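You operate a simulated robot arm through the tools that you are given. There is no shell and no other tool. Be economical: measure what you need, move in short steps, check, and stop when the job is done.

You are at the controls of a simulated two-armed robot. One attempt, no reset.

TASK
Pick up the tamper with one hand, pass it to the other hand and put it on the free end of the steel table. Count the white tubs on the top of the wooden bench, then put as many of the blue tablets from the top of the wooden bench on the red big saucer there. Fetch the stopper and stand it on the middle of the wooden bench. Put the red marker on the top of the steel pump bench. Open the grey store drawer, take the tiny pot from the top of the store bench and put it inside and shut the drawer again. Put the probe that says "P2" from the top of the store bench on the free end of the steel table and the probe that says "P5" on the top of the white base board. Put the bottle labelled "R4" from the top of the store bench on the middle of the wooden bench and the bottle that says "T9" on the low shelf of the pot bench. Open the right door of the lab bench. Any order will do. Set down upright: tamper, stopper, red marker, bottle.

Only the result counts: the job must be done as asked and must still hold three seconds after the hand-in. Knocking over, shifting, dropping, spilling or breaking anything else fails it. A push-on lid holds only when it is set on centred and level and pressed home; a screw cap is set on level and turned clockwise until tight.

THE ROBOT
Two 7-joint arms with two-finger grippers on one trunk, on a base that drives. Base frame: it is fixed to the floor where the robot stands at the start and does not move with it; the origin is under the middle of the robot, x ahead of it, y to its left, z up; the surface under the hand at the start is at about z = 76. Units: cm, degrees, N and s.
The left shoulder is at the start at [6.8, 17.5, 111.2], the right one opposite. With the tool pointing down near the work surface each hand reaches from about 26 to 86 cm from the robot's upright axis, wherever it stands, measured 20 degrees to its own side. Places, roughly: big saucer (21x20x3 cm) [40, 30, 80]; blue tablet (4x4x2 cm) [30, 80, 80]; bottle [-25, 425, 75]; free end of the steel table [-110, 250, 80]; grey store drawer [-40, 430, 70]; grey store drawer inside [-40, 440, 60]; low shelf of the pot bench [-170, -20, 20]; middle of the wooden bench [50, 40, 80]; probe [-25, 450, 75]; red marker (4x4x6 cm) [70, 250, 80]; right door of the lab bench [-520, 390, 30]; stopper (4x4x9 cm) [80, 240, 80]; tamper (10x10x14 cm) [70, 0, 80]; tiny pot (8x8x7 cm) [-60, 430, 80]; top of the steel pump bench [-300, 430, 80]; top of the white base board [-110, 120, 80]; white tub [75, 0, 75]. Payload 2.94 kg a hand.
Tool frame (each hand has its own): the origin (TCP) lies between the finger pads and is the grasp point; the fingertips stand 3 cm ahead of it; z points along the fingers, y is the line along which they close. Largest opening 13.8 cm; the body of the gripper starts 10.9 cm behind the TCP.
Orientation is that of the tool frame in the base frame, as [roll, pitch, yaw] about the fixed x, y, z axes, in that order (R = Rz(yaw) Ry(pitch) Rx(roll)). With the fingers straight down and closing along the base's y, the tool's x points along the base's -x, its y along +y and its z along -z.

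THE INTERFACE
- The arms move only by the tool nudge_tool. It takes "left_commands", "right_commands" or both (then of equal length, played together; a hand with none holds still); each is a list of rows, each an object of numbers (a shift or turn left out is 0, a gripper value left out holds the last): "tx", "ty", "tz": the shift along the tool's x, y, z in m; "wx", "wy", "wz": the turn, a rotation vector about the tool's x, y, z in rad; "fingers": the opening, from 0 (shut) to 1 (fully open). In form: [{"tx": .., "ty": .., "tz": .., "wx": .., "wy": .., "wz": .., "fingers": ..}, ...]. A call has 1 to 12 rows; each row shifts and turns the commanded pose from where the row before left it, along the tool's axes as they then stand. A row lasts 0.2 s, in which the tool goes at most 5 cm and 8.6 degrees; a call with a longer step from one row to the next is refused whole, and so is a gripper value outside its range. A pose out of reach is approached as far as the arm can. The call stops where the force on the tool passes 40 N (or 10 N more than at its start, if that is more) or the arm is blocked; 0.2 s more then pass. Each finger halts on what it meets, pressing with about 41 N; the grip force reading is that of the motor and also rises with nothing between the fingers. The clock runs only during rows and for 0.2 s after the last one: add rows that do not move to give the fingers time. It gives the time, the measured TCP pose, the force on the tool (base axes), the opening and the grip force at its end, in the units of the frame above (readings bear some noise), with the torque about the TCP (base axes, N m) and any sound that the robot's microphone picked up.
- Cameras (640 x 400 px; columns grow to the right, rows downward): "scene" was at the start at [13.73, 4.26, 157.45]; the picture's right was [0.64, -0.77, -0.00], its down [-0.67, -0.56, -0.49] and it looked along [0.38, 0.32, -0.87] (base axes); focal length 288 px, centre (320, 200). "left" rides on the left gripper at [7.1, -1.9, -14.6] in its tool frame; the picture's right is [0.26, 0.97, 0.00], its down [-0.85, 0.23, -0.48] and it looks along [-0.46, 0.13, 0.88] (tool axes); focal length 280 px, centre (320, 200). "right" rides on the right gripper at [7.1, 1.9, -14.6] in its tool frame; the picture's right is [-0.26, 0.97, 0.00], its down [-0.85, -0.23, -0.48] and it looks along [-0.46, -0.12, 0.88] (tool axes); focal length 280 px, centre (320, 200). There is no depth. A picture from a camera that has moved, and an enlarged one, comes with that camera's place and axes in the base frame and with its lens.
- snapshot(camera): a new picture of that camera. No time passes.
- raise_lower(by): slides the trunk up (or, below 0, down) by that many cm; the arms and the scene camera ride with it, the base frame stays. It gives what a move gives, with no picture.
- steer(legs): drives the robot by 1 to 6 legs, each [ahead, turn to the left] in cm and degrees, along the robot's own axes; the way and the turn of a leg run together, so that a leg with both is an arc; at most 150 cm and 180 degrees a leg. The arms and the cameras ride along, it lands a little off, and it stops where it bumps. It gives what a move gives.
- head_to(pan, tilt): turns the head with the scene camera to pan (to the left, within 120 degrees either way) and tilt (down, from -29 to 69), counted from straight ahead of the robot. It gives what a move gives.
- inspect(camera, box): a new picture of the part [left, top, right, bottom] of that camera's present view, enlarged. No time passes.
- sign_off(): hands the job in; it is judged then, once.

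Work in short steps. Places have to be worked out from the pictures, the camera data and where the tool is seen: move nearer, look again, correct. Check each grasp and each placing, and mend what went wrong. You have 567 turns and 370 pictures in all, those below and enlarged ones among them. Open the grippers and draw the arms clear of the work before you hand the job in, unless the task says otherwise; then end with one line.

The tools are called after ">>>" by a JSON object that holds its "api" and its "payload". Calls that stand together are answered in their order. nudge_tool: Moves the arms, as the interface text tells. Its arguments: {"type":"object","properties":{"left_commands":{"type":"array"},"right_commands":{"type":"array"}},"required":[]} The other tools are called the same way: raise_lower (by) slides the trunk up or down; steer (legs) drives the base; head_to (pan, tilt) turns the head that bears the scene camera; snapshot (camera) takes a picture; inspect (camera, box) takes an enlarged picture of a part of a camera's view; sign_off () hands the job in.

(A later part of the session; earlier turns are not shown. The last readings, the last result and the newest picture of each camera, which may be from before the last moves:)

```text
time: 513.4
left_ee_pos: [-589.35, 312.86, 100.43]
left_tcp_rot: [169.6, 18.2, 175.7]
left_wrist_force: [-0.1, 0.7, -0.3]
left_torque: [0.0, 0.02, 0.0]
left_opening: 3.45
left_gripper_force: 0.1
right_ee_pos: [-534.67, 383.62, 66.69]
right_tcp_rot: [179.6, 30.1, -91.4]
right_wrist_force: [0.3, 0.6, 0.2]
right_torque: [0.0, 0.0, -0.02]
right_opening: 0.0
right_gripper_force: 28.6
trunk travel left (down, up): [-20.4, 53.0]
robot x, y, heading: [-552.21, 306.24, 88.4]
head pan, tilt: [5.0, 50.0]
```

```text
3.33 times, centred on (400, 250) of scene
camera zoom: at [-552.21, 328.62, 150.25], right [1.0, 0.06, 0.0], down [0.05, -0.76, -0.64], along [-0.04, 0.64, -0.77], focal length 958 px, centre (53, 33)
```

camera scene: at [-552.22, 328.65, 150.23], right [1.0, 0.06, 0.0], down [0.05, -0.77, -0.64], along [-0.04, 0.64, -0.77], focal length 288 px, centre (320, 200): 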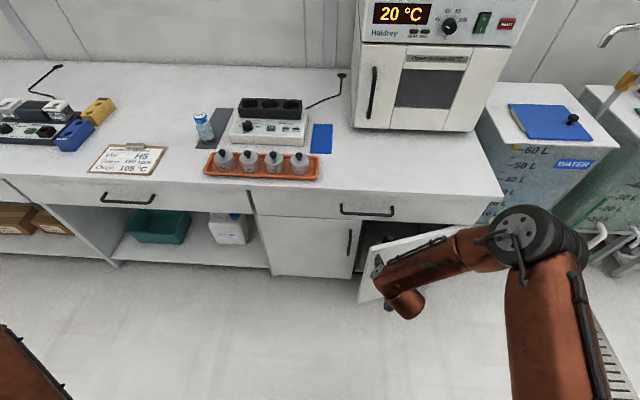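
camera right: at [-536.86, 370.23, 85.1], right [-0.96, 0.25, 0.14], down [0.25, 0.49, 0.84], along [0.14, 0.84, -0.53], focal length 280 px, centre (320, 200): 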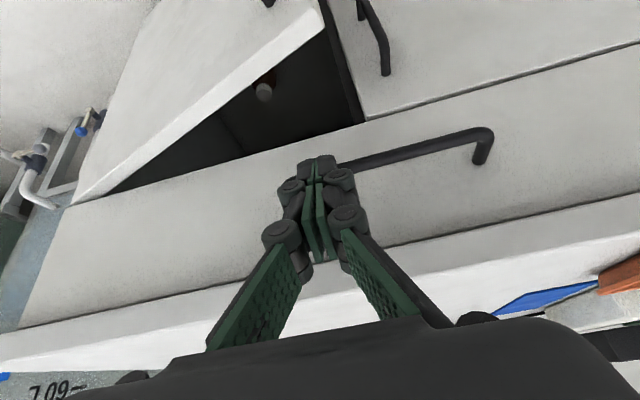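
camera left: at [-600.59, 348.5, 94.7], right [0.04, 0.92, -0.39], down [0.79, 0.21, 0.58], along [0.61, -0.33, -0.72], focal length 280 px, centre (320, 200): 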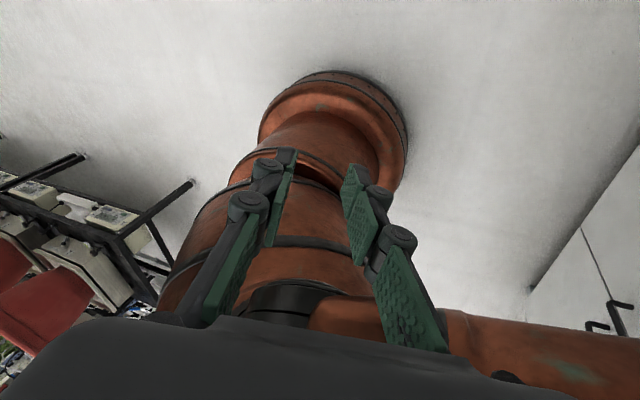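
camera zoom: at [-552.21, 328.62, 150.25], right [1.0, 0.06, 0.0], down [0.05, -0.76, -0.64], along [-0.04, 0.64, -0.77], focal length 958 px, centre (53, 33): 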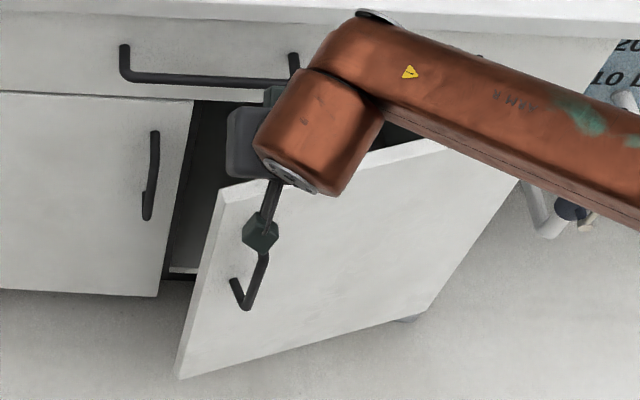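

Now I pull toward me, then sweep right.

>>> {"api": "nudge_tool", "payload": {"right_commands": [{"tx": 0.0173, "tz": -0.01}, {"tx": 0.0173, "tz": -0.01, "ty": -0.004}, {"tx": 0.0173, "tz": -0.01, "ty": -0.006}, {"tx": 0.0173, "tz": -0.01, "ty": -0.01}, {"tx": 0.015, "tz": -0.0087, "ty": -0.012}, {}]}}

>>> {"api": "inspect", "payload": {"camera": "scene", "box": [320, 190, 480, 310]}}

```text
time: 514.8
left_ee_pos: [-589.42, 312.94, 100.51]
left_tcp_rot: [169.8, 18.2, 175.7]
left_wrist_force: [-0.4, -0.1, -0.5]
left_torque: [0.01, -0.03, 0.01]
left_opening: 3.48
left_gripper_force: 0.0
right_ee_pos: [-531.65, 373.69, 66.56]
right_tcp_rot: [179.6, 30.2, -91.4]
right_wrist_force: [0.1, 0.4, -0.2]
right_torque: [0.01, 0.0, 0.0]
right_opening: 0.01
right_gripper_force: 28.8
trunk travel left (down, up): [-20.4, 53.0]
robot x, y, heading: [-552.52, 306.61, 88.5]
head pan, tilt: [5.0, 50.0]
```

```text
3.33 times, centred on (400, 250) of scene
camera zoom: at [-552.22, 328.64, 150.23], right [1.0, 0.06, 0.0], down [0.05, -0.77, -0.64], along [-0.04, 0.64, -0.77], focal length 958 px, centre (53, 33)
```

zoom: 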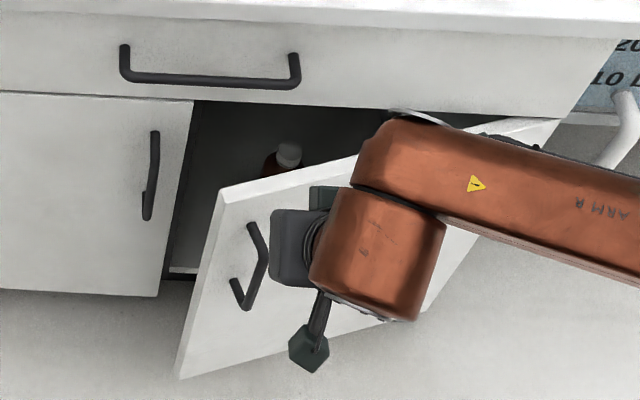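

The tips passed above the door (its top is lower). I go back and reach deeper.

>>> {"api": "nudge_tool", "payload": {"right_commands": [{"tx": -0.02, "tz": -0.035}, {"tx": -0.022, "tz": 0.0125, "ty": 0.007}, {"tx": -0.022, "tz": 0.0125, "ty": 0.007}, {"tx": -0.022, "tz": 0.0125, "ty": 0.007}, {"tx": -0.022, "tz": 0.0125, "ty": 0.007}, {"tx": 0.01, "tz": 0.02}, {"tx": 0.0118, "tz": 0.02}, {"tx": 0.0118, "tz": 0.02}, {"tx": 0.0118, "tz": 0.02}, {"tx": 0.0118, "tz": 0.02}, {}]}}

>>> {"api": "snapshot", "payload": {"camera": "right"}}

```text
time: 516.9
left_ee_pos: [-589.46, 312.96, 100.51]
left_tcp_rot: [169.8, 18.2, 175.6]
left_wrist_force: [0.2, 1.0, 0.5]
left_torque: [-0.09, 0.02, -0.02]
left_opening: 3.46
left_gripper_force: 0.1
right_ee_pos: [-534.67, 384.98, 63.31]
right_tcp_rot: [178.5, 31.7, -91.9]
right_wrist_force: [-1.6, 1.1, 19.0]
right_torque: [-0.03, -0.03, -0.14]
right_opening: 0.59
right_gripper_force: 28.5
trunk travel left (down, up): [-20.4, 53.0]
robot x, y, heading: [-551.93, 306.25, 88.3]
head pan, tilt: [5.0, 50.0]
stopped in row 10 (right hand): the force on the tool passed its limit at 50 N (the readings are from after the stop); the commanded pose is now the measured one
```

```text
140 pictures are left
camera right: at [-536.71, 371.38, 72.0], right [-0.96, 0.24, 0.16], down [0.26, 0.47, 0.85], along [0.13, 0.85, -0.51], focal length 280 px, centre (320, 200)
```

right: 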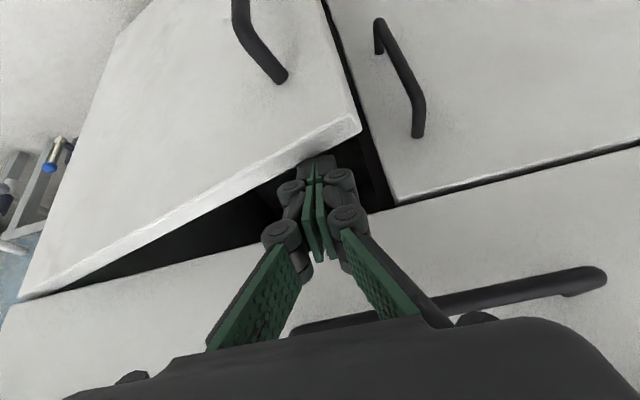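

The tips rest on the door's top edge; I go 2.5 cm further in, then down.

>>> {"api": "nudge_tool", "payload": {"right_commands": [{"tx": -0.01, "tz": -0.017}, {"tx": -0.02, "tz": 0.0125}, {"tx": 0.0118, "tz": 0.02}, {"tx": 0.0118, "tz": 0.02}, {"tx": 0.0118, "tz": 0.02}, {}]}}

>>> {"api": "snapshot", "payload": {"camera": "right"}}

```text
time: 518.3
left_ee_pos: [-589.5, 312.78, 100.5]
left_tcp_rot: [169.7, 18.3, 175.5]
left_wrist_force: [0.5, -0.6, 0.6]
left_torque: [-0.01, 0.01, 0.0]
left_opening: 3.41
left_gripper_force: 0.1
right_ee_pos: [-534.6, 387.13, 57.48]
right_tcp_rot: [178.9, 31.2, -91.8]
right_wrist_force: [-0.1, 0.0, -0.2]
right_torque: [-0.02, -0.02, -0.02]
right_opening: 0.02
right_gripper_force: 29.1
trunk travel left (down, up): [-20.4, 53.0]
robot x, y, heading: [-552.27, 306.32, 88.5]
head pan, tilt: [5.0, 50.0]
```

```text
139 pictures are left
camera right: at [-536.73, 373.58, 66.43], right [-0.96, 0.25, 0.15], down [0.25, 0.47, 0.84], along [0.14, 0.85, -0.52], focal length 280 px, centre (320, 200)
```

right: 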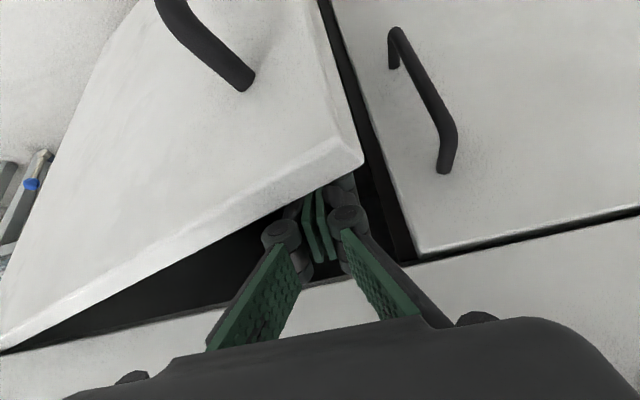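

The fingers are behind the door. I pull it open along the arc.

>>> {"api": "nudge_tool", "payload": {"right_commands": [{"tx": 0.0173, "tz": -0.01}, {"tx": 0.0173, "tz": -0.01, "ty": -0.004}, {"tx": 0.0173, "tz": -0.01, "ty": -0.006}, {"tx": 0.0173, "tz": -0.01, "ty": -0.01}, {"tx": 0.0165, "tz": -0.0095, "ty": -0.013}, {"tx": 0.0145, "tz": -0.0085, "ty": -0.016}, {}]}}

>>> {"api": "snapshot", "payload": {"camera": "scene"}}

```text
time: 519.9
left_ee_pos: [-589.52, 312.9, 100.39]
left_tcp_rot: [169.6, 18.3, 175.6]
left_wrist_force: [0.0, 0.5, -1.5]
left_torque: [0.03, -0.02, 0.0]
left_opening: 3.44
left_gripper_force: 0.1
right_ee_pos: [-529.83, 375.42, 57.47]
right_tcp_rot: [179.0, 31.3, -91.8]
right_wrist_force: [0.3, -0.1, 0.4]
right_torque: [-0.01, -0.02, -0.01]
right_opening: 0.0
right_gripper_force: 28.4
trunk travel left (down, up): [-20.4, 53.0]
robot x, y, heading: [-552.16, 306.39, 88.3]
head pan, tilt: [5.0, 50.0]
```

```text
138 pictures are left
camera scene: at [-552.21, 328.65, 150.24], right [1.0, 0.06, 0.0], down [0.04, -0.77, -0.64], along [-0.04, 0.64, -0.77], focal length 288 px, centre (320, 200)
```

scene: 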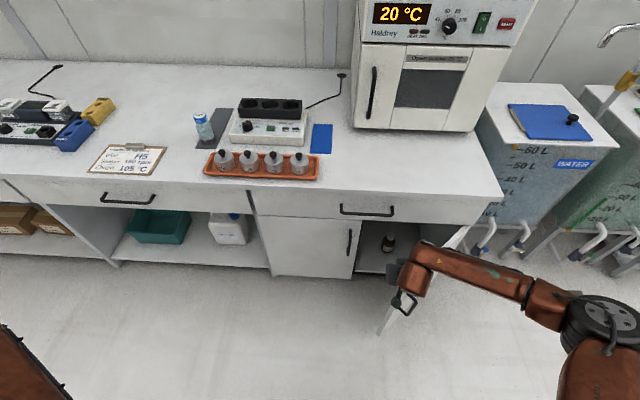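

The door has swung well open. I push it further to the right.

>>> {"api": "nudge_tool", "payload": {"right_commands": [{"ty": -0.02, "tx": 0.009, "tz": -0.005}, {"ty": -0.02, "tx": 0.009, "tz": -0.005}, {"ty": -0.02, "tx": 0.006, "tz": -0.0035}, {"ty": -0.02}, {"ty": -0.02}, {"ty": -0.02}, {}]}}

>>> {"api": "snapshot", "payload": {"camera": "scene"}}

```text
time: 521.5
left_ee_pos: [-589.48, 312.79, 100.48]
left_tcp_rot: [169.8, 18.2, 175.6]
left_wrist_force: [1.1, 0.6, 0.6]
left_torque: [0.01, 0.02, 0.03]
left_opening: 3.43
left_gripper_force: 0.2
right_ee_pos: [-517.98, 372.4, 57.06]
right_tcp_rot: [178.9, 31.2, -91.7]
right_wrist_force: [0.3, 0.4, 0.3]
right_torque: [0.02, 0.04, 0.01]
right_opening: 0.0
right_gripper_force: 28.0
trunk travel left (down, up): [-20.4, 53.0]
robot x, y, heading: [-551.97, 306.16, 88.4]
head pan, tilt: [5.0, 50.0]
```

```text
137 pictures are left
camera scene: at [-552.19, 328.64, 150.24], right [1.0, 0.06, 0.0], down [0.04, -0.77, -0.64], along [-0.04, 0.64, -0.77], focal length 288 px, centre (320, 200)
```

scene: 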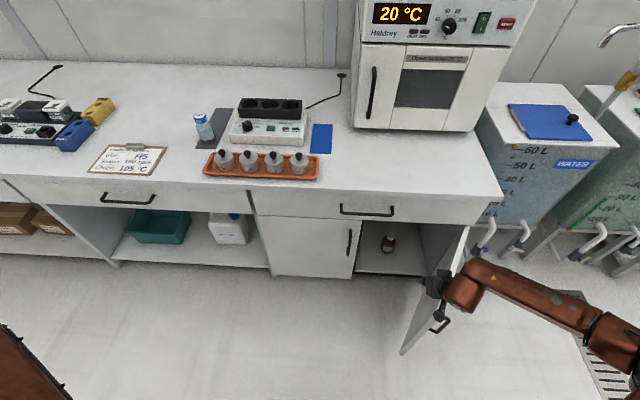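

The door stands ~90° open. I withdraw: left, then up.

>>> {"api": "nudge_tool", "payload": {"right_commands": [{"ty": 0.025}, {"ty": 0.025}, {"tx": -0.015, "tz": -0.026}, {"tx": -0.015, "tz": -0.026}, {"tx": -0.015, "tz": -0.026}, {"tx": -0.015, "tz": -0.026}, {"tx": -0.015, "tz": -0.026}, {"tx": -0.015, "tz": -0.026}, {"tx": -0.015, "tz": -0.026}, {"tx": -0.015, "tz": -0.026}, {"tx": -0.015, "tz": -0.026}, {"tx": -0.015, "tz": -0.026}]}}

>>> {"api": "nudge_tool", "payload": {"right_commands": [{"tx": -0.015, "tz": -0.026}, {"tx": -0.015, "tz": -0.026}, {"tx": -0.015, "tz": -0.026}, {"tx": -0.015, "tz": -0.026}, {"tx": -0.015, "tz": -0.026}, {"tx": 0.01, "wy": 0.1}, {"tx": 0.01, "wy": 0.1}, {"tx": 0.01, "wy": 0.1}, {"wy": 0.1}, {"wy": 0.1}, {}]}}

>>> {"api": "raise_lower", "payload": {"by": 13}}

>>> {"api": "snapshot", "payload": {"camera": "scene"}}

```text
time: 524.1
left_ee_pos: [-589.45, 312.78, 100.48]
left_tcp_rot: [169.7, 18.2, 175.6]
left_wrist_force: [0.1, -0.4, -0.2]
left_torque: [0.0, -0.02, -0.02]
left_opening: 3.48
left_gripper_force: 0.1
right_ee_pos: [-522.48, 371.84, 87.3]
right_tcp_rot: [178.9, 31.2, -91.9]
right_wrist_force: [0.1, -0.1, -0.8]
right_torque: [-0.02, 0.0, 0.01]
right_opening: 0.0
right_gripper_force: 28.3
trunk travel left (down, up): [-20.4, 53.0]
robot x, y, heading: [-552.13, 306.24, 88.1]
head pan, tilt: [5.0, 50.0]
```

```text
time: 526.5
left_ee_pos: [-589.43, 312.76, 100.55]
left_tcp_rot: [169.7, 18.1, 175.6]
left_wrist_force: [0.5, -0.3, 0.8]
left_torque: [0.0, 0.0, 0.01]
left_opening: 3.46
left_gripper_force: 0.0
right_ee_pos: [-522.37, 368.83, 101.07]
right_tcp_rot: [179.1, 2.4, -91.2]
right_wrist_force: [1.1, 1.0, -0.2]
right_torque: [0.01, -0.01, 0.0]
right_opening: 0.0
right_gripper_force: 28.8
trunk travel left (down, up): [-20.4, 53.0]
robot x, y, heading: [-552.08, 306.42, 88.4]
head pan, tilt: [5.0, 50.0]
```

```text
time: 528.0
left_ee_pos: [-589.44, 310.58, 113.4]
left_tcp_rot: [165.5, 18.0, 174.3]
left_wrist_force: [-1.0, 0.5, 0.6]
left_torque: [-0.04, 0.0, 0.0]
left_opening: 3.44
left_gripper_force: 0.0
right_ee_pos: [-522.28, 368.71, 113.79]
right_tcp_rot: [179.1, 2.5, -91.3]
right_wrist_force: [0.0, 0.2, -0.7]
right_torque: [0.01, -0.01, 0.02]
right_opening: 0.02
right_gripper_force: 28.2
trunk travel left (down, up): [-33.4, 40.0]
robot x, y, heading: [-552.16, 306.14, 88.1]
head pan, tilt: [5.0, 50.0]
```

```text
136 pictures are left
camera scene: at [-552.46, 319.6, 163.74], right [1.0, 0.06, 0.0], down [0.04, -0.77, -0.64], along [-0.04, 0.64, -0.77], focal length 288 px, centre (320, 200)
```

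scene: 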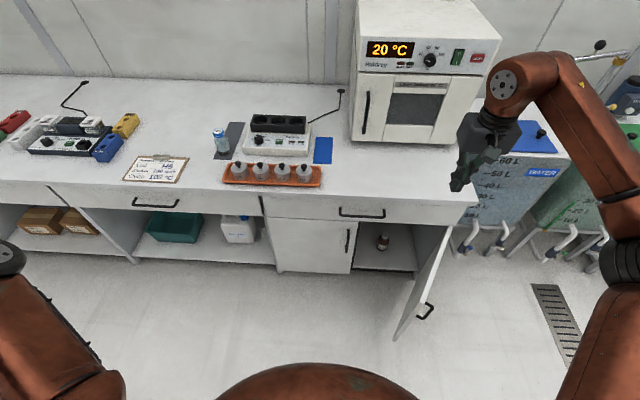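

Right lab door is open. I tidy both arms into driving posture.

>>> {"api": "nudge_tool", "payload": {"left_commands": [{"ty": 0.03, "wx": 0.06}, {"ty": 0.03, "wx": 0.06}, {"ty": 0.03, "wx": 0.06}, {"ty": 0.03, "wx": 0.06}, {"ty": 0.03, "wy": -0.1}, {"ty": 0.03, "wy": -0.1}, {"ty": 0.03}, {"ty": 0.03}, {"ty": 0.03}, {"ty": 0.03}, {}], "right_commands": [{"tx": 0.02}, {"tx": 0.03}, {"tx": 0.03}, {"tx": 0.03}, {"tx": 0.03}, {"tx": 0.02}, {}, {}, {}, {}, {}]}}

>>> {"api": "steer", "payload": {"legs": [[0, -90]]}}

>>> {"api": "head_to", "payload": {"pan": 0, "tilt": 25}}

>>> {"api": "snapshot", "payload": {"camera": "scene"}}

```text
time: 528.9
left_ee_pos: [-586.19, 313.59, 116.58]
left_tcp_rot: [175.7, 17.4, 173.7]
left_wrist_force: [-7.8, -16.1, -1.0]
left_torque: [0.33, -0.17, 0.18]
left_opening: 3.28
left_gripper_force: 0.0
left hand out of reach, approached as far as the arm can: row 1, 2, 3, 4
right_ee_pos: [-522.52, 361.31, 113.42]
right_tcp_rot: [179.0, 2.6, -91.2]
right_wrist_force: [-0.4, -0.3, 0.6]
right_torque: [0.06, -0.01, 0.0]
right_opening: 0.0
right_gripper_force: 28.9
trunk travel left (down, up): [-33.4, 40.0]
robot x, y, heading: [-552.35, 306.17, 88.5]
head pan, tilt: [5.0, 50.0]
stopped in row 4 (left hand): the force on the tool passed its limit at 78 N (the readings are from after the stop); the commanded pose is now the measured one
```

```text
time: 533.1
left_ee_pos: [-544.68, 340.24, 116.6]
left_tcp_rot: [175.7, 17.3, 83.7]
left_wrist_force: [-19.1, 18.5, 4.2]
left_torque: [-0.4, -0.56, 0.47]
left_opening: 3.41
left_gripper_force: 0.0
right_ee_pos: [-497.04, 276.34, 113.49]
right_tcp_rot: [179.1, 2.6, 178.7]
right_wrist_force: [-0.4, -0.5, 0.5]
right_torque: [0.0, -0.01, -0.02]
right_opening: 0.01
right_gripper_force: 28.7
trunk travel left (down, up): [-33.4, 40.0]
robot x, y, heading: [-552.22, 306.32, -1.8]
head pan, tilt: [5.0, 50.0]
```

```text
time: 534.0
left_ee_pos: [-544.72, 340.19, 116.58]
left_tcp_rot: [175.8, 17.2, 83.6]
left_wrist_force: [-14.0, 10.1, 4.3]
left_torque: [-0.24, -0.39, 0.31]
left_opening: 3.48
left_gripper_force: 0.0
right_ee_pos: [-497.01, 276.41, 113.44]
right_tcp_rot: [179.1, 2.5, 178.8]
right_wrist_force: [1.0, 0.1, -0.1]
right_torque: [0.0, -0.01, 0.0]
right_opening: 0.0
right_gripper_force: 28.9
trunk travel left (down, up): [-33.4, 40.0]
robot x, y, heading: [-552.32, 306.35, -1.7]
head pan, tilt: [0.0, 25.0]
```

```text
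135 pictures are left
camera scene: at [-537.37, 305.82, 167.5], right [-0.03, -1.0, 0.0], down [-0.42, 0.01, -0.91], along [0.91, -0.03, -0.42], focal length 288 px, centre (320, 200)
```

scene: 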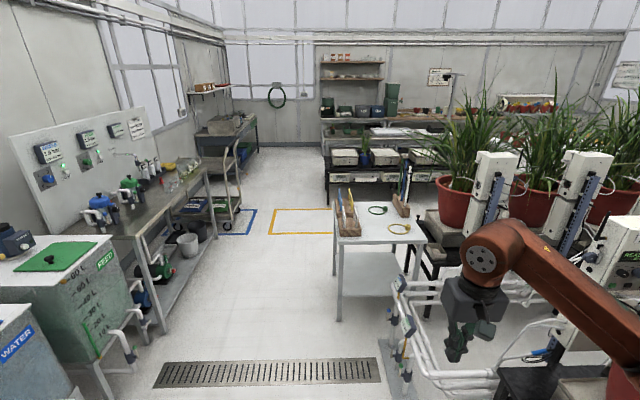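

I free the left hand (it touches the body) by moving it outward then forward.

>>> {"api": "nudge_tool", "payload": {"left_commands": [{"tx": 0.02}, {"tx": 0.03}, {"tx": 0.03}, {"tx": 0.02, "ty": 0.02}, {"ty": 0.03}, {"ty": 0.03}, {"ty": 0.03}, {"ty": 0.03}, {}]}}

>>> {"api": "head_to", "payload": {"pan": 50, "tilt": 50}}

>>> {"api": "snapshot", "payload": {"camera": "scene"}}

```text
time: 536.0
left_ee_pos: [-529.76, 348.6, 114.44]
left_tcp_rot: [175.7, 17.3, 83.9]
left_wrist_force: [0.1, 0.0, -0.3]
left_torque: [0.0, -0.01, 0.01]
left_opening: 3.46
left_gripper_force: 0.1
right_ee_pos: [-497.09, 276.46, 113.41]
right_tcp_rot: [179.1, 2.6, 178.7]
right_wrist_force: [0.2, 0.1, -0.5]
right_torque: [0.0, -0.03, -0.02]
right_opening: 0.0
right_gripper_force: 28.8
trunk travel left (down, up): [-33.4, 40.0]
robot x, y, heading: [-552.44, 305.88, -1.9]
head pan, tilt: [0.0, 25.0]
```

```text
time: 537.1
left_ee_pos: [-529.87, 348.37, 114.45]
left_tcp_rot: [175.7, 17.3, 83.7]
left_wrist_force: [0.9, 0.9, 0.0]
left_torque: [-0.04, -0.01, 0.03]
left_opening: 3.46
left_gripper_force: 0.0
right_ee_pos: [-497.1, 276.45, 113.36]
right_tcp_rot: [179.1, 2.6, 178.7]
right_wrist_force: [0.2, -1.0, 0.4]
right_torque: [0.01, 0.03, 0.0]
right_opening: 0.01
right_gripper_force: 27.6
trunk travel left (down, up): [-33.4, 40.0]
robot x, y, heading: [-552.39, 306.04, -1.5]
head pan, tilt: [50.0, 50.0]
```

```text
134 pictures are left
camera scene: at [-541.44, 311.83, 163.77], right [0.75, -0.67, 0.0], down [-0.51, -0.57, -0.64], along [0.43, 0.48, -0.77], focal length 288 px, centre (320, 200)
```

scene: 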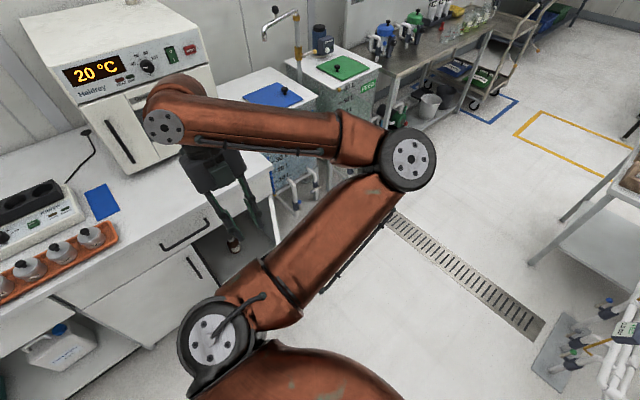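

>>> {"api": "nudge_tool", "payload": {"left_commands": [{"wy": -0.12, "ty": 0.02}, {"wy": -0.11, "ty": 0.03}, {"ty": 0.03}, {"ty": 0.03}, {"ty": 0.03}, {"ty": 0.02}, {}]}}

>>> {"api": "steer", "payload": {"legs": [[0, 12]]}}

>>> {"api": "steer", "payload": {"legs": [[120, 0]]}}

>>> {"api": "head_to", "payload": {"pan": 0, "tilt": 25}}

>>> {"api": "snapshot", "payload": {"camera": "scene"}}

```text
time: 538.8
left_ee_pos: [-513.7, 347.01, 115.7]
left_tcp_rot: [175.3, 30.4, 82.6]
left_wrist_force: [0.2, -0.5, 0.1]
left_torque: [0.0, -0.03, 0.02]
left_opening: 3.44
left_gripper_force: 0.1
right_ee_pos: [-497.09, 276.47, 113.45]
right_tcp_rot: [179.0, 2.5, 178.7]
right_wrist_force: [-0.1, 0.4, -0.1]
right_torque: [0.01, -0.01, 0.0]
right_opening: 0.0
right_gripper_force: 28.3
trunk travel left (down, up): [-33.4, 40.0]
robot x, y, heading: [-552.42, 305.93, -1.5]
head pan, tilt: [50.0, 50.0]
```

```text
time: 539.9
left_ee_pos: [-523.2, 354.27, 115.73]
left_tcp_rot: [175.2, 30.4, 94.6]
left_wrist_force: [-0.4, 0.7, 0.2]
left_torque: [0.01, -0.02, -0.01]
left_opening: 3.44
left_gripper_force: 0.0
right_ee_pos: [-492.15, 288.72, 113.51]
right_tcp_rot: [179.2, 2.7, -169.2]
right_wrist_force: [-0.5, 0.0, -0.2]
right_torque: [-0.02, 0.04, 0.01]
right_opening: 0.0
right_gripper_force: 28.3
trunk travel left (down, up): [-33.4, 40.0]
robot x, y, heading: [-552.38, 306.15, 10.0]
head pan, tilt: [50.0, 50.0]
```

```text
time: 546.1
left_ee_pos: [-403.86, 376.8, 115.8]
left_tcp_rot: [175.1, 30.5, 95.2]
left_wrist_force: [0.6, 0.1, -0.3]
left_torque: [0.01, 0.01, -0.01]
left_opening: 3.45
left_gripper_force: 0.1
right_ee_pos: [-372.26, 311.53, 113.4]
right_tcp_rot: [179.0, 2.5, -168.6]
right_wrist_force: [-1.0, 0.6, 0.3]
right_torque: [0.01, 0.02, -0.01]
right_opening: 0.0
right_gripper_force: 28.0
trunk travel left (down, up): [-33.4, 40.0]
robot x, y, heading: [-432.39, 328.64, 10.8]
head pan, tilt: [50.0, 50.0]
```

```text
time: 547.3
left_ee_pos: [-403.92, 376.7, 115.7]
left_tcp_rot: [175.2, 30.5, 95.1]
left_wrist_force: [0.8, 0.3, 0.7]
left_torque: [0.03, 0.02, 0.01]
left_opening: 3.44
left_gripper_force: 0.0
right_ee_pos: [-372.4, 311.48, 113.51]
right_tcp_rot: [179.0, 2.6, -168.7]
right_wrist_force: [0.3, -0.4, 0.0]
right_torque: [0.0, -0.06, -0.03]
right_opening: 0.0
right_gripper_force: 28.2
trunk travel left (down, up): [-33.4, 40.0]
robot x, y, heading: [-432.61, 328.76, 11.0]
head pan, tilt: [0.0, 25.0]
```

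```text
133 pictures are left
camera scene: at [-417.97, 331.41, 167.51], right [0.19, -0.98, 0.0], down [-0.42, -0.08, -0.91], along [0.89, 0.17, -0.42], focal length 288 px, centre (320, 200)
```

scene: 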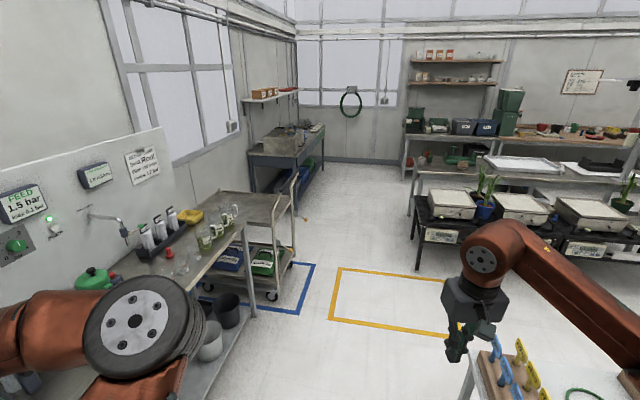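

The red marker is visible standing on the pump bench. I continue east to the store bench.

>>> {"api": "steer", "payload": {"legs": [[0, -11]]}}

>>> {"api": "steer", "payload": {"legs": [[140, 0]]}}

>>> {"api": "steer", "payload": {"legs": [[140, 0]]}}

>>> {"api": "steer", "payload": {"legs": [[90, 0]]}}

>>> {"api": "steer", "payload": {"legs": [[0, 90]]}}

>>> {"api": "head_to", "payload": {"pan": 0, "tilt": 45}}

>>> {"api": "snapshot", "payload": {"camera": "scene"}}

```text
time: 548.4
left_ee_pos: [-395.3, 370.55, 115.86]
left_tcp_rot: [175.1, 30.4, 84.1]
left_wrist_force: [0.5, 0.4, 0.2]
left_torque: [0.02, 0.01, 0.01]
left_opening: 3.45
left_gripper_force: 0.0
right_ee_pos: [-376.53, 300.32, 113.46]
right_tcp_rot: [179.0, 2.6, -179.7]
right_wrist_force: [-0.8, -1.2, -0.1]
right_torque: [0.04, -0.01, 0.01]
right_opening: 0.0
right_gripper_force: 28.1
trunk travel left (down, up): [-33.4, 40.0]
robot x, y, heading: [-432.81, 328.69, -0.2]
head pan, tilt: [0.0, 25.0]
```

```text
time: 555.3
left_ee_pos: [-257.03, 369.96, 115.78]
left_tcp_rot: [175.2, 30.3, 84.3]
left_wrist_force: [0.2, -0.4, -0.2]
left_torque: [-0.02, 0.02, 0.01]
left_opening: 3.46
left_gripper_force: 0.1
right_ee_pos: [-238.57, 299.79, 113.42]
right_tcp_rot: [179.1, 2.6, -179.8]
right_wrist_force: [0.3, 0.2, 0.9]
right_torque: [0.0, 0.02, 0.01]
right_opening: 0.01
right_gripper_force: 28.7
trunk travel left (down, up): [-33.4, 40.0]
robot x, y, heading: [-294.29, 327.91, -0.2]
head pan, tilt: [0.0, 25.0]
```

```text
time: 562.3
left_ee_pos: [-115.67, 368.93, 115.78]
left_tcp_rot: [175.2, 30.5, 83.7]
left_wrist_force: [-0.5, 0.3, 0.1]
left_torque: [-0.01, 0.03, 0.01]
left_opening: 3.46
left_gripper_force: 0.0
right_ee_pos: [-97.44, 298.66, 113.51]
right_tcp_rot: [179.1, 2.5, 179.9]
right_wrist_force: [0.2, 0.2, -0.2]
right_torque: [-0.01, 0.02, 0.02]
right_opening: 0.01
right_gripper_force: 28.6
trunk travel left (down, up): [-33.4, 40.0]
robot x, y, heading: [-152.98, 326.92, -0.2]
head pan, tilt: [0.0, 25.0]
```

```text
time: 567.1
left_ee_pos: [-25.35, 367.68, 115.63]
left_tcp_rot: [175.2, 30.4, 83.6]
left_wrist_force: [-0.8, -0.2, 0.5]
left_torque: [0.01, 0.02, -0.03]
left_opening: 3.47
left_gripper_force: 0.2
right_ee_pos: [-7.41, 297.45, 113.39]
right_tcp_rot: [179.1, 2.5, 179.6]
right_wrist_force: [0.1, 0.5, 1.0]
right_torque: [-0.04, 0.09, 0.02]
right_opening: 0.0
right_gripper_force: 28.4
trunk travel left (down, up): [-33.4, 40.0]
robot x, y, heading: [-62.82, 326.49, -0.8]
head pan, tilt: [0.0, 25.0]
```

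```text
time: 571.2
left_ee_pos: [-103.3, 365.25, 115.74]
left_tcp_rot: [175.2, 30.5, 171.7]
left_wrist_force: [-0.4, 0.3, -0.1]
left_torque: [-0.01, -0.01, 0.0]
left_opening: 3.46
left_gripper_force: 0.2
right_ee_pos: [-32.4, 380.89, 113.44]
right_tcp_rot: [179.1, 2.5, -92.2]
right_wrist_force: [0.2, 0.5, 0.0]
right_torque: [-0.03, -0.02, -0.05]
right_opening: 0.01
right_gripper_force: 28.7
trunk travel left (down, up): [-33.4, 40.0]
robot x, y, heading: [-63.09, 326.18, 87.6]
head pan, tilt: [0.0, 25.0]
```

```text
time: 572.0
left_ee_pos: [-103.26, 365.47, 115.73]
left_tcp_rot: [175.2, 30.5, 171.8]
left_wrist_force: [-0.1, 0.4, -0.1]
left_torque: [0.03, 0.01, -0.01]
left_opening: 3.43
left_gripper_force: 0.0
right_ee_pos: [-32.28, 381.01, 113.49]
right_tcp_rot: [179.1, 2.5, -92.2]
right_wrist_force: [0.3, -0.4, 1.0]
right_torque: [0.02, -0.02, -0.03]
right_opening: 0.01
right_gripper_force: 28.3
trunk travel left (down, up): [-33.4, 40.0]
robot x, y, heading: [-63.27, 326.38, 87.3]
head pan, tilt: [0.0, 45.0]
```

```text
132 pictures are left
camera scene: at [-62.34, 339.98, 164.46], right [1.0, -0.05, 0.0], down [-0.03, -0.71, -0.71], along [0.03, 0.71, -0.71], focal length 288 px, centre (320, 200)
```

scene: 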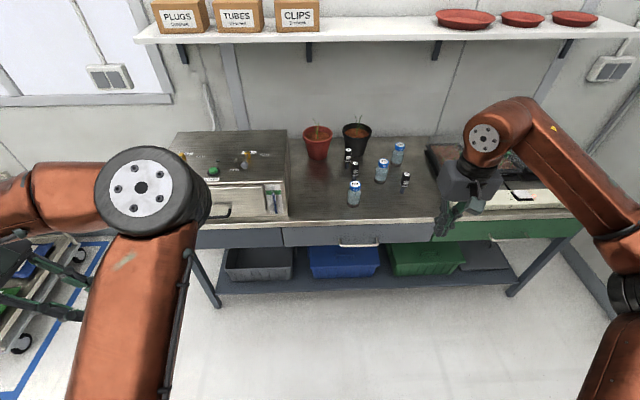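

At the store bench. Plan: right hand takes T9 (30° forward tilt), left hand R4 (leaning grip). I move to (−42,370).

>>> {"api": "steer", "payload": {"legs": [[0, -23]]}}

>>> {"api": "steer", "payload": {"legs": [[47, 0]]}}

>>> {"api": "steer", "payload": {"legs": [[0, 25]]}}

>>> {"api": "nudge_tool", "payload": {"right_commands": [{"wy": -0.12, "fingers": 0.65}, {"wy": -0.12}, {"wy": -0.12}, {"wy": -0.12}, {}]}}

>>> {"api": "snapshot", "payload": {"camera": "scene"}}

>>> {"api": "snapshot", "payload": {"camera": "right"}}

```text
time: 573.6
left_ee_pos: [-84.93, 377.83, 115.72]
left_tcp_rot: [175.2, 30.5, 148.8]
left_wrist_force: [0.2, -0.6, 1.4]
left_torque: [0.0, 0.06, -0.04]
left_opening: 3.46
left_gripper_force: 0.0
right_ee_pos: [-13.55, 364.62, 113.48]
right_tcp_rot: [178.9, 2.6, -115.0]
right_wrist_force: [0.5, 0.3, 0.3]
right_torque: [0.01, 0.01, -0.01]
right_opening: 0.0
right_gripper_force: 28.7
trunk travel left (down, up): [-33.4, 40.0]
robot x, y, heading: [-63.08, 326.25, 64.6]
head pan, tilt: [0.0, 45.0]
```

```text
time: 576.5
left_ee_pos: [-64.43, 420.56, 115.68]
left_tcp_rot: [175.3, 30.5, 148.6]
left_wrist_force: [-0.3, -0.3, -1.1]
left_torque: [0.01, 0.02, 0.02]
left_opening: 3.44
left_gripper_force: 0.0
right_ee_pos: [6.95, 407.23, 113.44]
right_tcp_rot: [179.1, 2.5, -115.2]
right_wrist_force: [-0.3, 0.3, 0.4]
right_torque: [-0.01, 0.0, 0.0]
right_opening: 0.01
right_gripper_force: 27.8
trunk travel left (down, up): [-33.4, 40.0]
robot x, y, heading: [-42.78, 369.2, 64.1]
head pan, tilt: [0.0, 45.0]
```

```text
time: 578.1
left_ee_pos: [-83.86, 406.81, 115.75]
left_tcp_rot: [175.2, 30.4, 173.2]
left_wrist_force: [0.2, -0.4, 0.3]
left_torque: [0.01, 0.02, 0.0]
left_opening: 3.45
left_gripper_force: 0.0
right_ee_pos: [-13.55, 424.33, 113.55]
right_tcp_rot: [179.1, 2.6, -90.6]
right_wrist_force: [0.9, -0.4, 0.3]
right_torque: [-0.04, -0.06, 0.01]
right_opening: 0.0
right_gripper_force: 28.4
trunk travel left (down, up): [-33.4, 40.0]
robot x, y, heading: [-42.59, 369.0, 88.6]
head pan, tilt: [0.0, 45.0]
```

```text
time: 579.3
left_ee_pos: [-83.94, 406.94, 115.61]
left_tcp_rot: [175.1, 30.3, 173.2]
left_wrist_force: [0.2, 0.5, 0.1]
left_torque: [-0.01, 0.01, 0.0]
left_opening: 3.46
left_gripper_force: 0.0
right_ee_pos: [-13.46, 424.37, 113.45]
right_tcp_rot: [178.8, 30.2, -91.2]
right_wrist_force: [0.9, -0.4, -0.1]
right_torque: [-0.03, 0.0, 0.0]
right_opening: 8.97
right_gripper_force: 0.0
trunk travel left (down, up): [-33.4, 40.0]
robot x, y, heading: [-42.65, 369.2, 88.7]
head pan, tilt: [0.0, 45.0]
```

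```text
131 pictures are left
camera scene: at [-42.35, 382.59, 164.45], right [1.0, -0.02, 0.0], down [-0.01, -0.71, -0.71], along [0.01, 0.71, -0.71], focal length 288 px, centre (320, 200)
```

scene: 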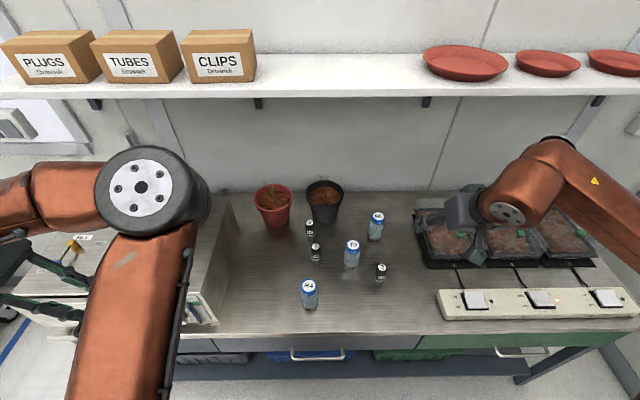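

```text
130 pictures are left
camera right: at [-15.44, 410.91, 122.56], right [-0.96, 0.24, 0.15], down [0.25, 0.49, 0.83], along [0.13, 0.84, -0.53], focal length 280 px, centre (320, 200)
```

right: 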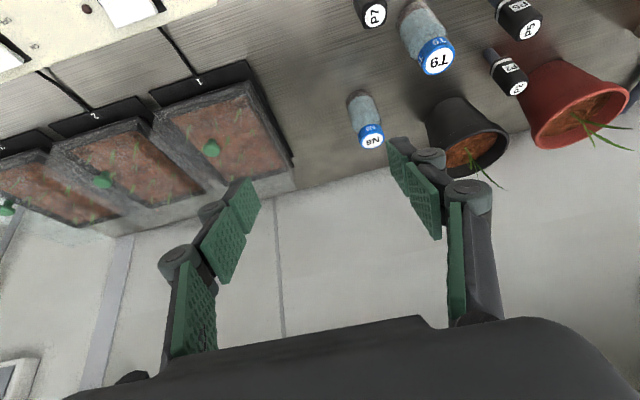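

T9 at (−31,437.8), P7 at (−21.8,431.5). I move the right hand to a pre-grasp above-front of T9.

>>> {"api": "nudge_tool", "payload": {"right_commands": [{"ty": 0.03}, {"ty": 0.035}, {"ty": 0.035}, {"ty": 0.035}, {"ty": 0.035}, {"tx": 0.0084, "tz": 0.03}, {"tx": 0.0084, "tz": 0.03}, {"tx": 0.0084, "tz": 0.03}, {"tx": 0.0084, "tz": 0.03}, {"tx": 0.0084, "tz": 0.03}, {}]}}

>>> {"api": "snapshot", "payload": {"camera": "right"}}

>>> {"api": "inspect", "payload": {"camera": "scene", "box": [260, 200, 420, 320]}}

```text
time: 581.7
left_ee_pos: [-83.96, 406.87, 115.66]
left_tcp_rot: [175.2, 30.4, 173.2]
left_wrist_force: [0.2, -0.3, 0.4]
left_torque: [-0.02, 0.01, -0.01]
left_opening: 3.42
left_gripper_force: 0.1
right_ee_pos: [-30.71, 428.53, 98.9]
right_tcp_rot: [179.0, 30.1, -91.2]
right_wrist_force: [-1.0, -0.4, 0.0]
right_torque: [0.01, -0.01, 0.02]
right_opening: 8.96
right_gripper_force: 0.1
trunk travel left (down, up): [-33.4, 40.0]
robot x, y, heading: [-42.49, 368.72, 88.9]
head pan, tilt: [0.0, 45.0]
```

```text
129 pictures are left
camera right: at [-32.65, 414.99, 107.96], right [-0.96, 0.24, 0.15], down [0.25, 0.49, 0.83], along [0.13, 0.84, -0.53], focal length 280 px, centre (320, 200)
```

right: 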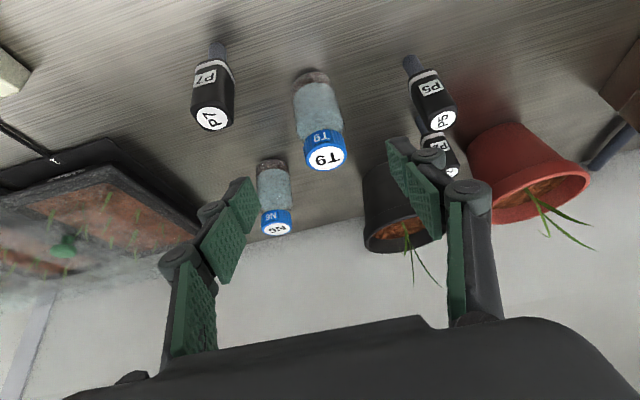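

```text
3.33 times, centred on (340, 260) of scene
camera zoom: at [-42.36, 382.51, 164.46], right [1.0, -0.02, 0.0], down [-0.01, -0.71, -0.71], along [0.01, 0.71, -0.71], focal length 958 px, centre (253, 0)
```

zoom: 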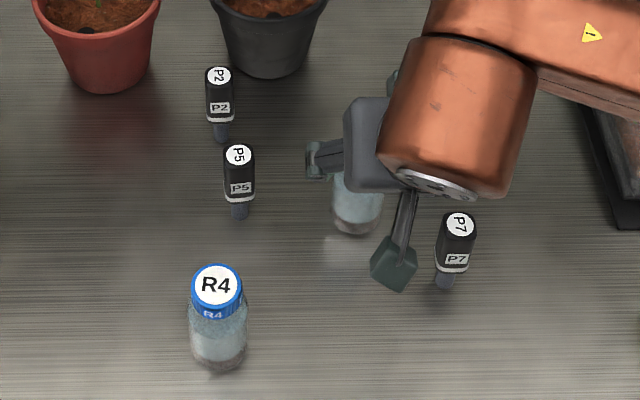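

T9 lies exactly on the approach line. I advance 18 cm along the fingers.

>>> {"api": "nudge_tool", "payload": {"right_commands": [{"tz": 0.03}, {"tz": 0.03}, {"tz": 0.03}, {"tz": 0.03}, {}]}}

>>> {"api": "snapshot", "payload": {"camera": "right"}}

```text
time: 582.9
left_ee_pos: [-83.83, 406.89, 115.65]
left_tcp_rot: [175.2, 30.4, 173.1]
left_wrist_force: [0.0, 0.4, -0.2]
left_torque: [0.03, 0.0, -0.01]
left_opening: 3.44
left_gripper_force: 0.0
right_ee_pos: [-30.8, 434.52, 88.4]
right_tcp_rot: [178.9, 30.2, -91.3]
right_wrist_force: [-0.2, 0.1, 0.3]
right_torque: [0.01, 0.0, 0.02]
right_opening: 8.95
right_gripper_force: 0.0
trunk travel left (down, up): [-33.4, 40.0]
robot x, y, heading: [-42.85, 369.0, 88.7]
head pan, tilt: [0.0, 45.0]
```

```text
127 pictures are left
camera right: at [-32.85, 421.03, 97.51], right [-0.96, 0.24, 0.15], down [0.25, 0.49, 0.83], along [0.13, 0.84, -0.53], focal length 280 px, centre (320, 200)
```

right: 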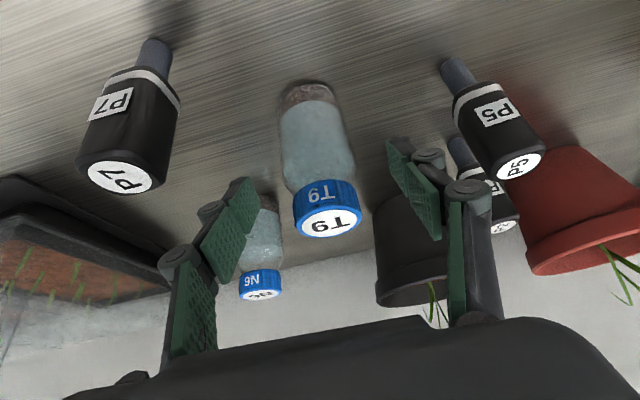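

>>> {"api": "nudge_tool", "payload": {"right_commands": [{"tz": 0.028}, {"tz": 0.027}, {"tx": 0.01, "tz": 0.0173}, {"fingers": 0.0}, {}, {}, {}, {}, {}]}}

>>> {"api": "snapshot", "payload": {"camera": "right"}}

```text
time: 584.9
left_ee_pos: [-83.88, 406.88, 115.71]
left_tcp_rot: [175.2, 30.4, 173.2]
left_wrist_force: [0.2, -0.4, 0.1]
left_torque: [-0.02, -0.01, -0.01]
left_opening: 3.45
left_gripper_force: 0.0
right_ee_pos: [-30.74, 437.21, 81.8]
right_tcp_rot: [178.9, 30.1, -91.1]
right_wrist_force: [-0.3, -0.1, 0.7]
right_torque: [0.01, -0.08, -0.02]
right_opening: 5.44
right_gripper_force: 41.0
trunk travel left (down, up): [-33.4, 40.0]
robot x, y, heading: [-42.72, 368.79, 88.9]
head pan, tilt: [0.0, 45.0]
```

```text
126 pictures are left
camera right: at [-32.74, 423.69, 90.78], right [-0.96, 0.24, 0.15], down [0.25, 0.49, 0.83], along [0.13, 0.84, -0.53], focal length 280 px, centre (320, 200)
```

right: 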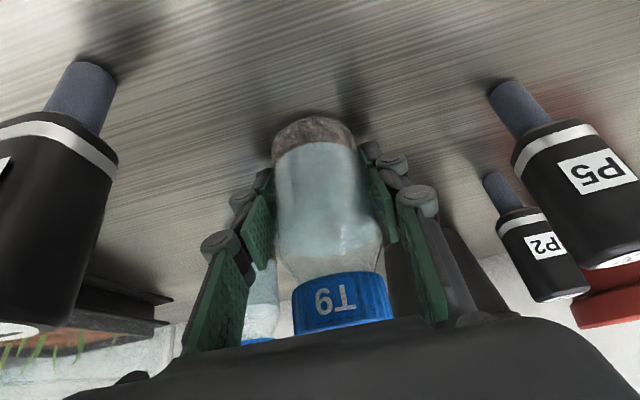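

T9 gripped. I lift it straight up and draw back.

>>> {"api": "nudge_tool", "payload": {"right_commands": [{"tx": -0.008, "tz": -0.013}, {"tx": -0.015, "tz": -0.026}, {"tx": -0.015, "tz": -0.026}, {"tx": -0.015, "tz": -0.026}, {"tx": -0.015, "tz": -0.026}, {"tx": -0.015, "tz": -0.026}, {"tx": -0.015, "tz": -0.026}, {"tx": -0.015, "tz": -0.026}, {"tx": -0.015, "tz": -0.026}, {"tx": 0.026, "tz": -0.015, "ty": -0.02}, {"tx": 0.026, "tz": -0.015, "ty": -0.03}, {}]}}

>>> {"api": "nudge_tool", "payload": {"right_commands": [{"tx": 0.026, "tz": -0.015, "ty": -0.03}, {"tx": 0.026, "tz": -0.015, "ty": -0.03}, {"tx": 0.026, "tz": -0.015, "ty": -0.03}, {"tx": 0.026, "tz": -0.015}, {}]}}

>>> {"api": "snapshot", "payload": {"camera": "scene"}}

```text
time: 587.5
left_ee_pos: [-84.05, 406.87, 115.68]
left_tcp_rot: [175.1, 30.4, 173.3]
left_wrist_force: [-0.4, 0.6, 0.1]
left_torque: [-0.02, -0.03, 0.01]
left_opening: 3.44
left_gripper_force: 0.0
right_ee_pos: [-25.38, 431.19, 106.62]
right_tcp_rot: [179.0, 30.0, -91.1]
right_wrist_force: [-0.6, -0.1, -2.1]
right_torque: [-0.04, -0.04, 0.01]
right_opening: 5.44
right_gripper_force: 41.4
trunk travel left (down, up): [-33.4, 40.0]
robot x, y, heading: [-42.96, 368.74, 88.7]
head pan, tilt: [0.0, 45.0]
```

```text
time: 588.7
left_ee_pos: [-83.85, 406.94, 115.75]
left_tcp_rot: [175.2, 30.4, 173.2]
left_wrist_force: [-0.6, 0.2, 0.1]
left_torque: [0.02, 0.01, 0.04]
left_opening: 3.47
left_gripper_force: 0.1
right_ee_pos: [-16.47, 418.94, 106.57]
right_tcp_rot: [178.9, 30.0, -91.2]
right_wrist_force: [1.1, 0.1, -2.8]
right_torque: [-0.03, 0.04, 0.01]
right_opening: 5.42
right_gripper_force: 41.2
trunk travel left (down, up): [-33.4, 40.0]
robot x, y, heading: [-42.87, 368.92, 88.9]
head pan, tilt: [0.0, 45.0]
```

```text
125 pictures are left
camera scene: at [-42.25, 382.59, 164.45], right [1.0, -0.02, 0.0], down [-0.01, -0.71, -0.71], along [0.01, 0.71, -0.71], focal length 288 px, centre (320, 200)
```

scene: 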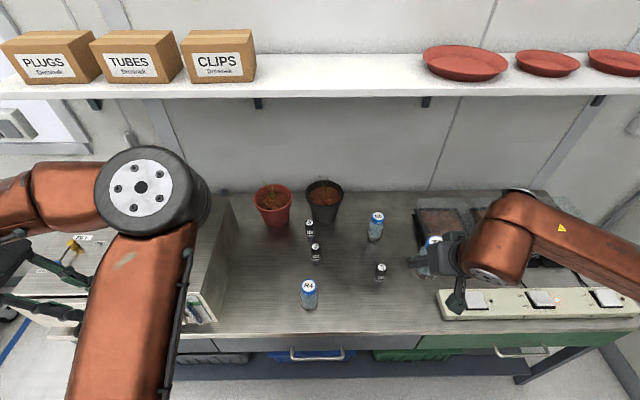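

T9 held. Now the left hand goes for R4 at (−45,422.8) with its leaning grip.

>>> {"api": "nudge_tool", "payload": {"left_commands": [{"tx": -0.0275, "tz": 0.016, "ty": 0.004, "wx": 0.04, "fingers": 0.65}, {"tx": -0.0275, "tz": 0.016, "ty": 0.004, "wx": 0.04}, {"tx": -0.0275, "tz": 0.016, "ty": 0.004}, {"tx": -0.0275, "tz": 0.016, "ty": 0.004}, {"tx": -0.0275, "tz": 0.016, "ty": 0.004}, {"tx": -0.0275, "tz": 0.016, "ty": 0.004}, {"tx": -0.0275, "tz": 0.016, "ty": 0.004}, {"tx": -0.0275, "tz": 0.016, "ty": 0.03}, {"tx": -0.0275, "tz": 0.016, "ty": 0.03}, {"tx": -0.0275, "tz": 0.016, "ty": 0.03}, {"ty": 0.03}, {"ty": 0.03}]}}

>>> {"api": "snapshot", "payload": {"camera": "left"}}

>>> {"api": "snapshot", "payload": {"camera": "scene"}}

```text
time: 591.3
left_ee_pos: [-50.04, 421.05, 116.24]
left_tcp_rot: [179.7, 30.4, 173.3]
left_wrist_force: [1.0, 0.0, -0.7]
left_torque: [0.04, 0.03, -0.03]
left_opening: 8.97
left_gripper_force: 0.0
right_ee_pos: [-16.45, 419.05, 106.56]
right_tcp_rot: [179.0, 30.1, -91.2]
right_wrist_force: [-0.7, 0.4, -2.0]
right_torque: [-0.04, 0.01, -0.02]
right_opening: 5.44
right_gripper_force: 41.2
trunk travel left (down, up): [-33.4, 40.0]
robot x, y, heading: [-42.51, 368.92, 88.9]
head pan, tilt: [0.0, 45.0]
```

```text
124 pictures are left
camera left: at [-63.74, 420.65, 125.04], right [-0.11, 0.99, -0.13], down [0.51, 0.17, 0.84], along [0.85, 0.03, -0.53], focal length 280 px, centre (320, 200)
```

left: 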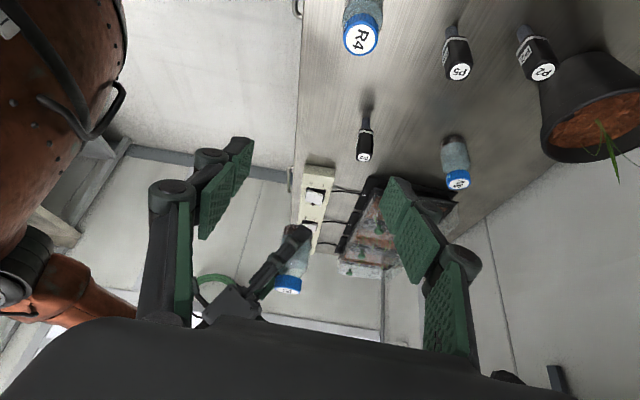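

```text
123 pictures are left
camera scene: at [-42.22, 382.65, 164.44], right [1.0, -0.02, 0.0], down [-0.01, -0.71, -0.71], along [0.01, 0.71, -0.71], focal length 288 px, centre (320, 200)
```

scene: 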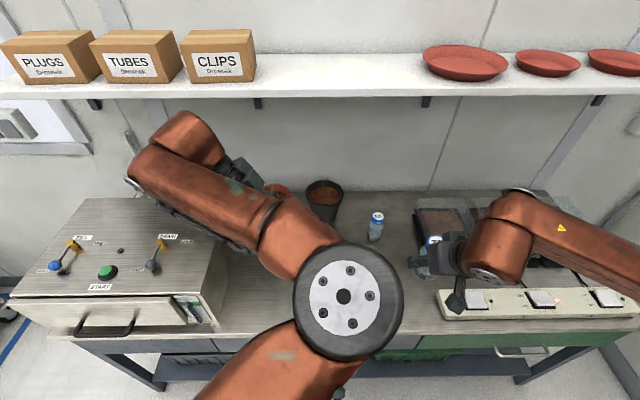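

R4 confirmed at (−45,423.3). I go to the pre-grasp point.

>>> {"api": "nudge_tool", "payload": {"left_commands": [{"tx": 0.0163, "ty": 0.0034, "tz": 0.0224}, {"tx": 0.0163, "ty": 0.0034, "tz": 0.0224}, {"tx": 0.0163, "ty": 0.0034, "tz": 0.0224}, {"tx": 0.0163, "ty": 0.0034, "tz": 0.0224}, {"tx": 0.0163, "ty": 0.0034, "tz": 0.0224}, {"tx": 0.0163, "ty": 0.0034, "tz": 0.0224}, {"tx": 0.0163, "ty": 0.0034, "tz": 0.0224}, {"tx": 0.0163, "ty": 0.0034, "tz": 0.0224}, {}]}}

>>> {"api": "snapshot", "payload": {"camera": "left"}}

```text
time: 593.3
left_ee_pos: [-52.04, 424.16, 94.09]
left_tcp_rot: [179.8, 30.4, 173.2]
left_wrist_force: [0.5, 0.3, 0.2]
left_torque: [0.03, 0.01, 0.02]
left_opening: 8.96
left_gripper_force: 0.0
right_ee_pos: [-16.4, 418.98, 106.7]
right_tcp_rot: [178.9, 30.1, -91.3]
right_wrist_force: [-0.3, -0.2, -2.7]
right_torque: [-0.02, 0.0, -0.02]
right_opening: 5.43
right_gripper_force: 41.3
trunk travel left (down, up): [-33.4, 40.0]
robot x, y, heading: [-42.55, 368.52, 88.6]
head pan, tilt: [0.0, 45.0]
```

```text
122 pictures are left
camera left: at [-65.7, 423.89, 102.88], right [-0.11, 0.99, -0.13], down [0.52, 0.17, 0.84], along [0.85, 0.03, -0.53], focal length 280 px, centre (320, 200)
```

left: 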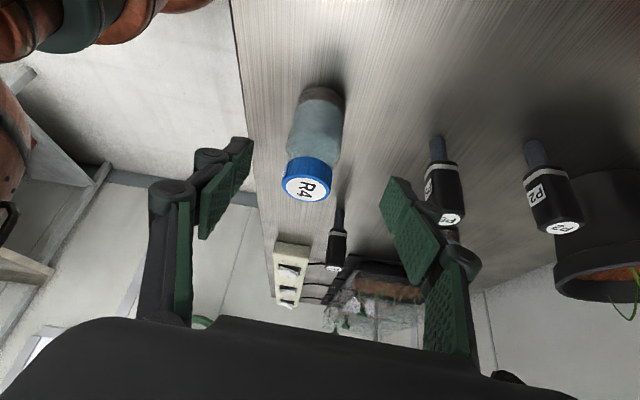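

Perfectly aligned. Advance 14 cm and grip.

>>> {"api": "nudge_tool", "payload": {"left_commands": [{"tz": 0.03}, {"tz": 0.03}, {"tz": 0.03}, {"tz": 0.03}, {"tz": 0.02}, {"fingers": 0.0}, {}, {}, {}, {}, {}]}}

>>> {"api": "snapshot", "payload": {"camera": "left"}}

```text
time: 595.7
left_ee_pos: [-48.61, 426.82, 82.54]
left_tcp_rot: [180.0, 30.6, 173.2]
left_wrist_force: [0.1, 0.0, 0.4]
left_torque: [0.0, -0.01, 0.02]
left_opening: 0.0
left_gripper_force: 28.4
left hand out of reach, approached as far as the arm can: row 2, 3, 4, 5
right_ee_pos: [-16.47, 419.08, 106.71]
right_tcp_rot: [178.9, 30.0, -91.2]
right_wrist_force: [0.5, 0.5, -3.4]
right_torque: [0.01, 0.02, -0.01]
right_opening: 5.42
right_gripper_force: 41.0
trunk travel left (down, up): [-33.4, 40.0]
robot x, y, heading: [-42.5, 368.3, 88.9]
head pan, tilt: [0.0, 45.0]
```

```text
121 pictures are left
camera left: at [-62.33, 426.48, 91.45], right [-0.11, 0.99, -0.13], down [0.51, 0.17, 0.84], along [0.85, 0.03, -0.53], focal length 280 px, centre (320, 200)
```

left: 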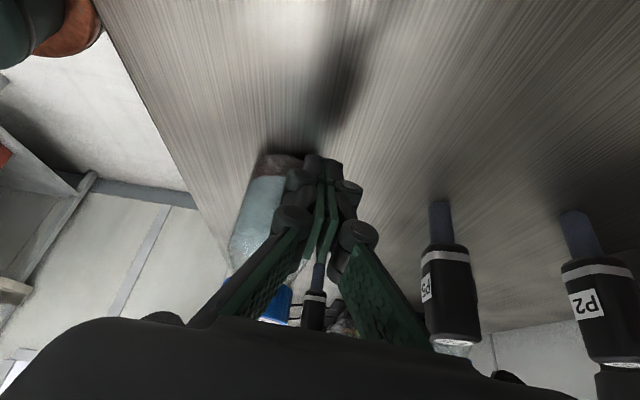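

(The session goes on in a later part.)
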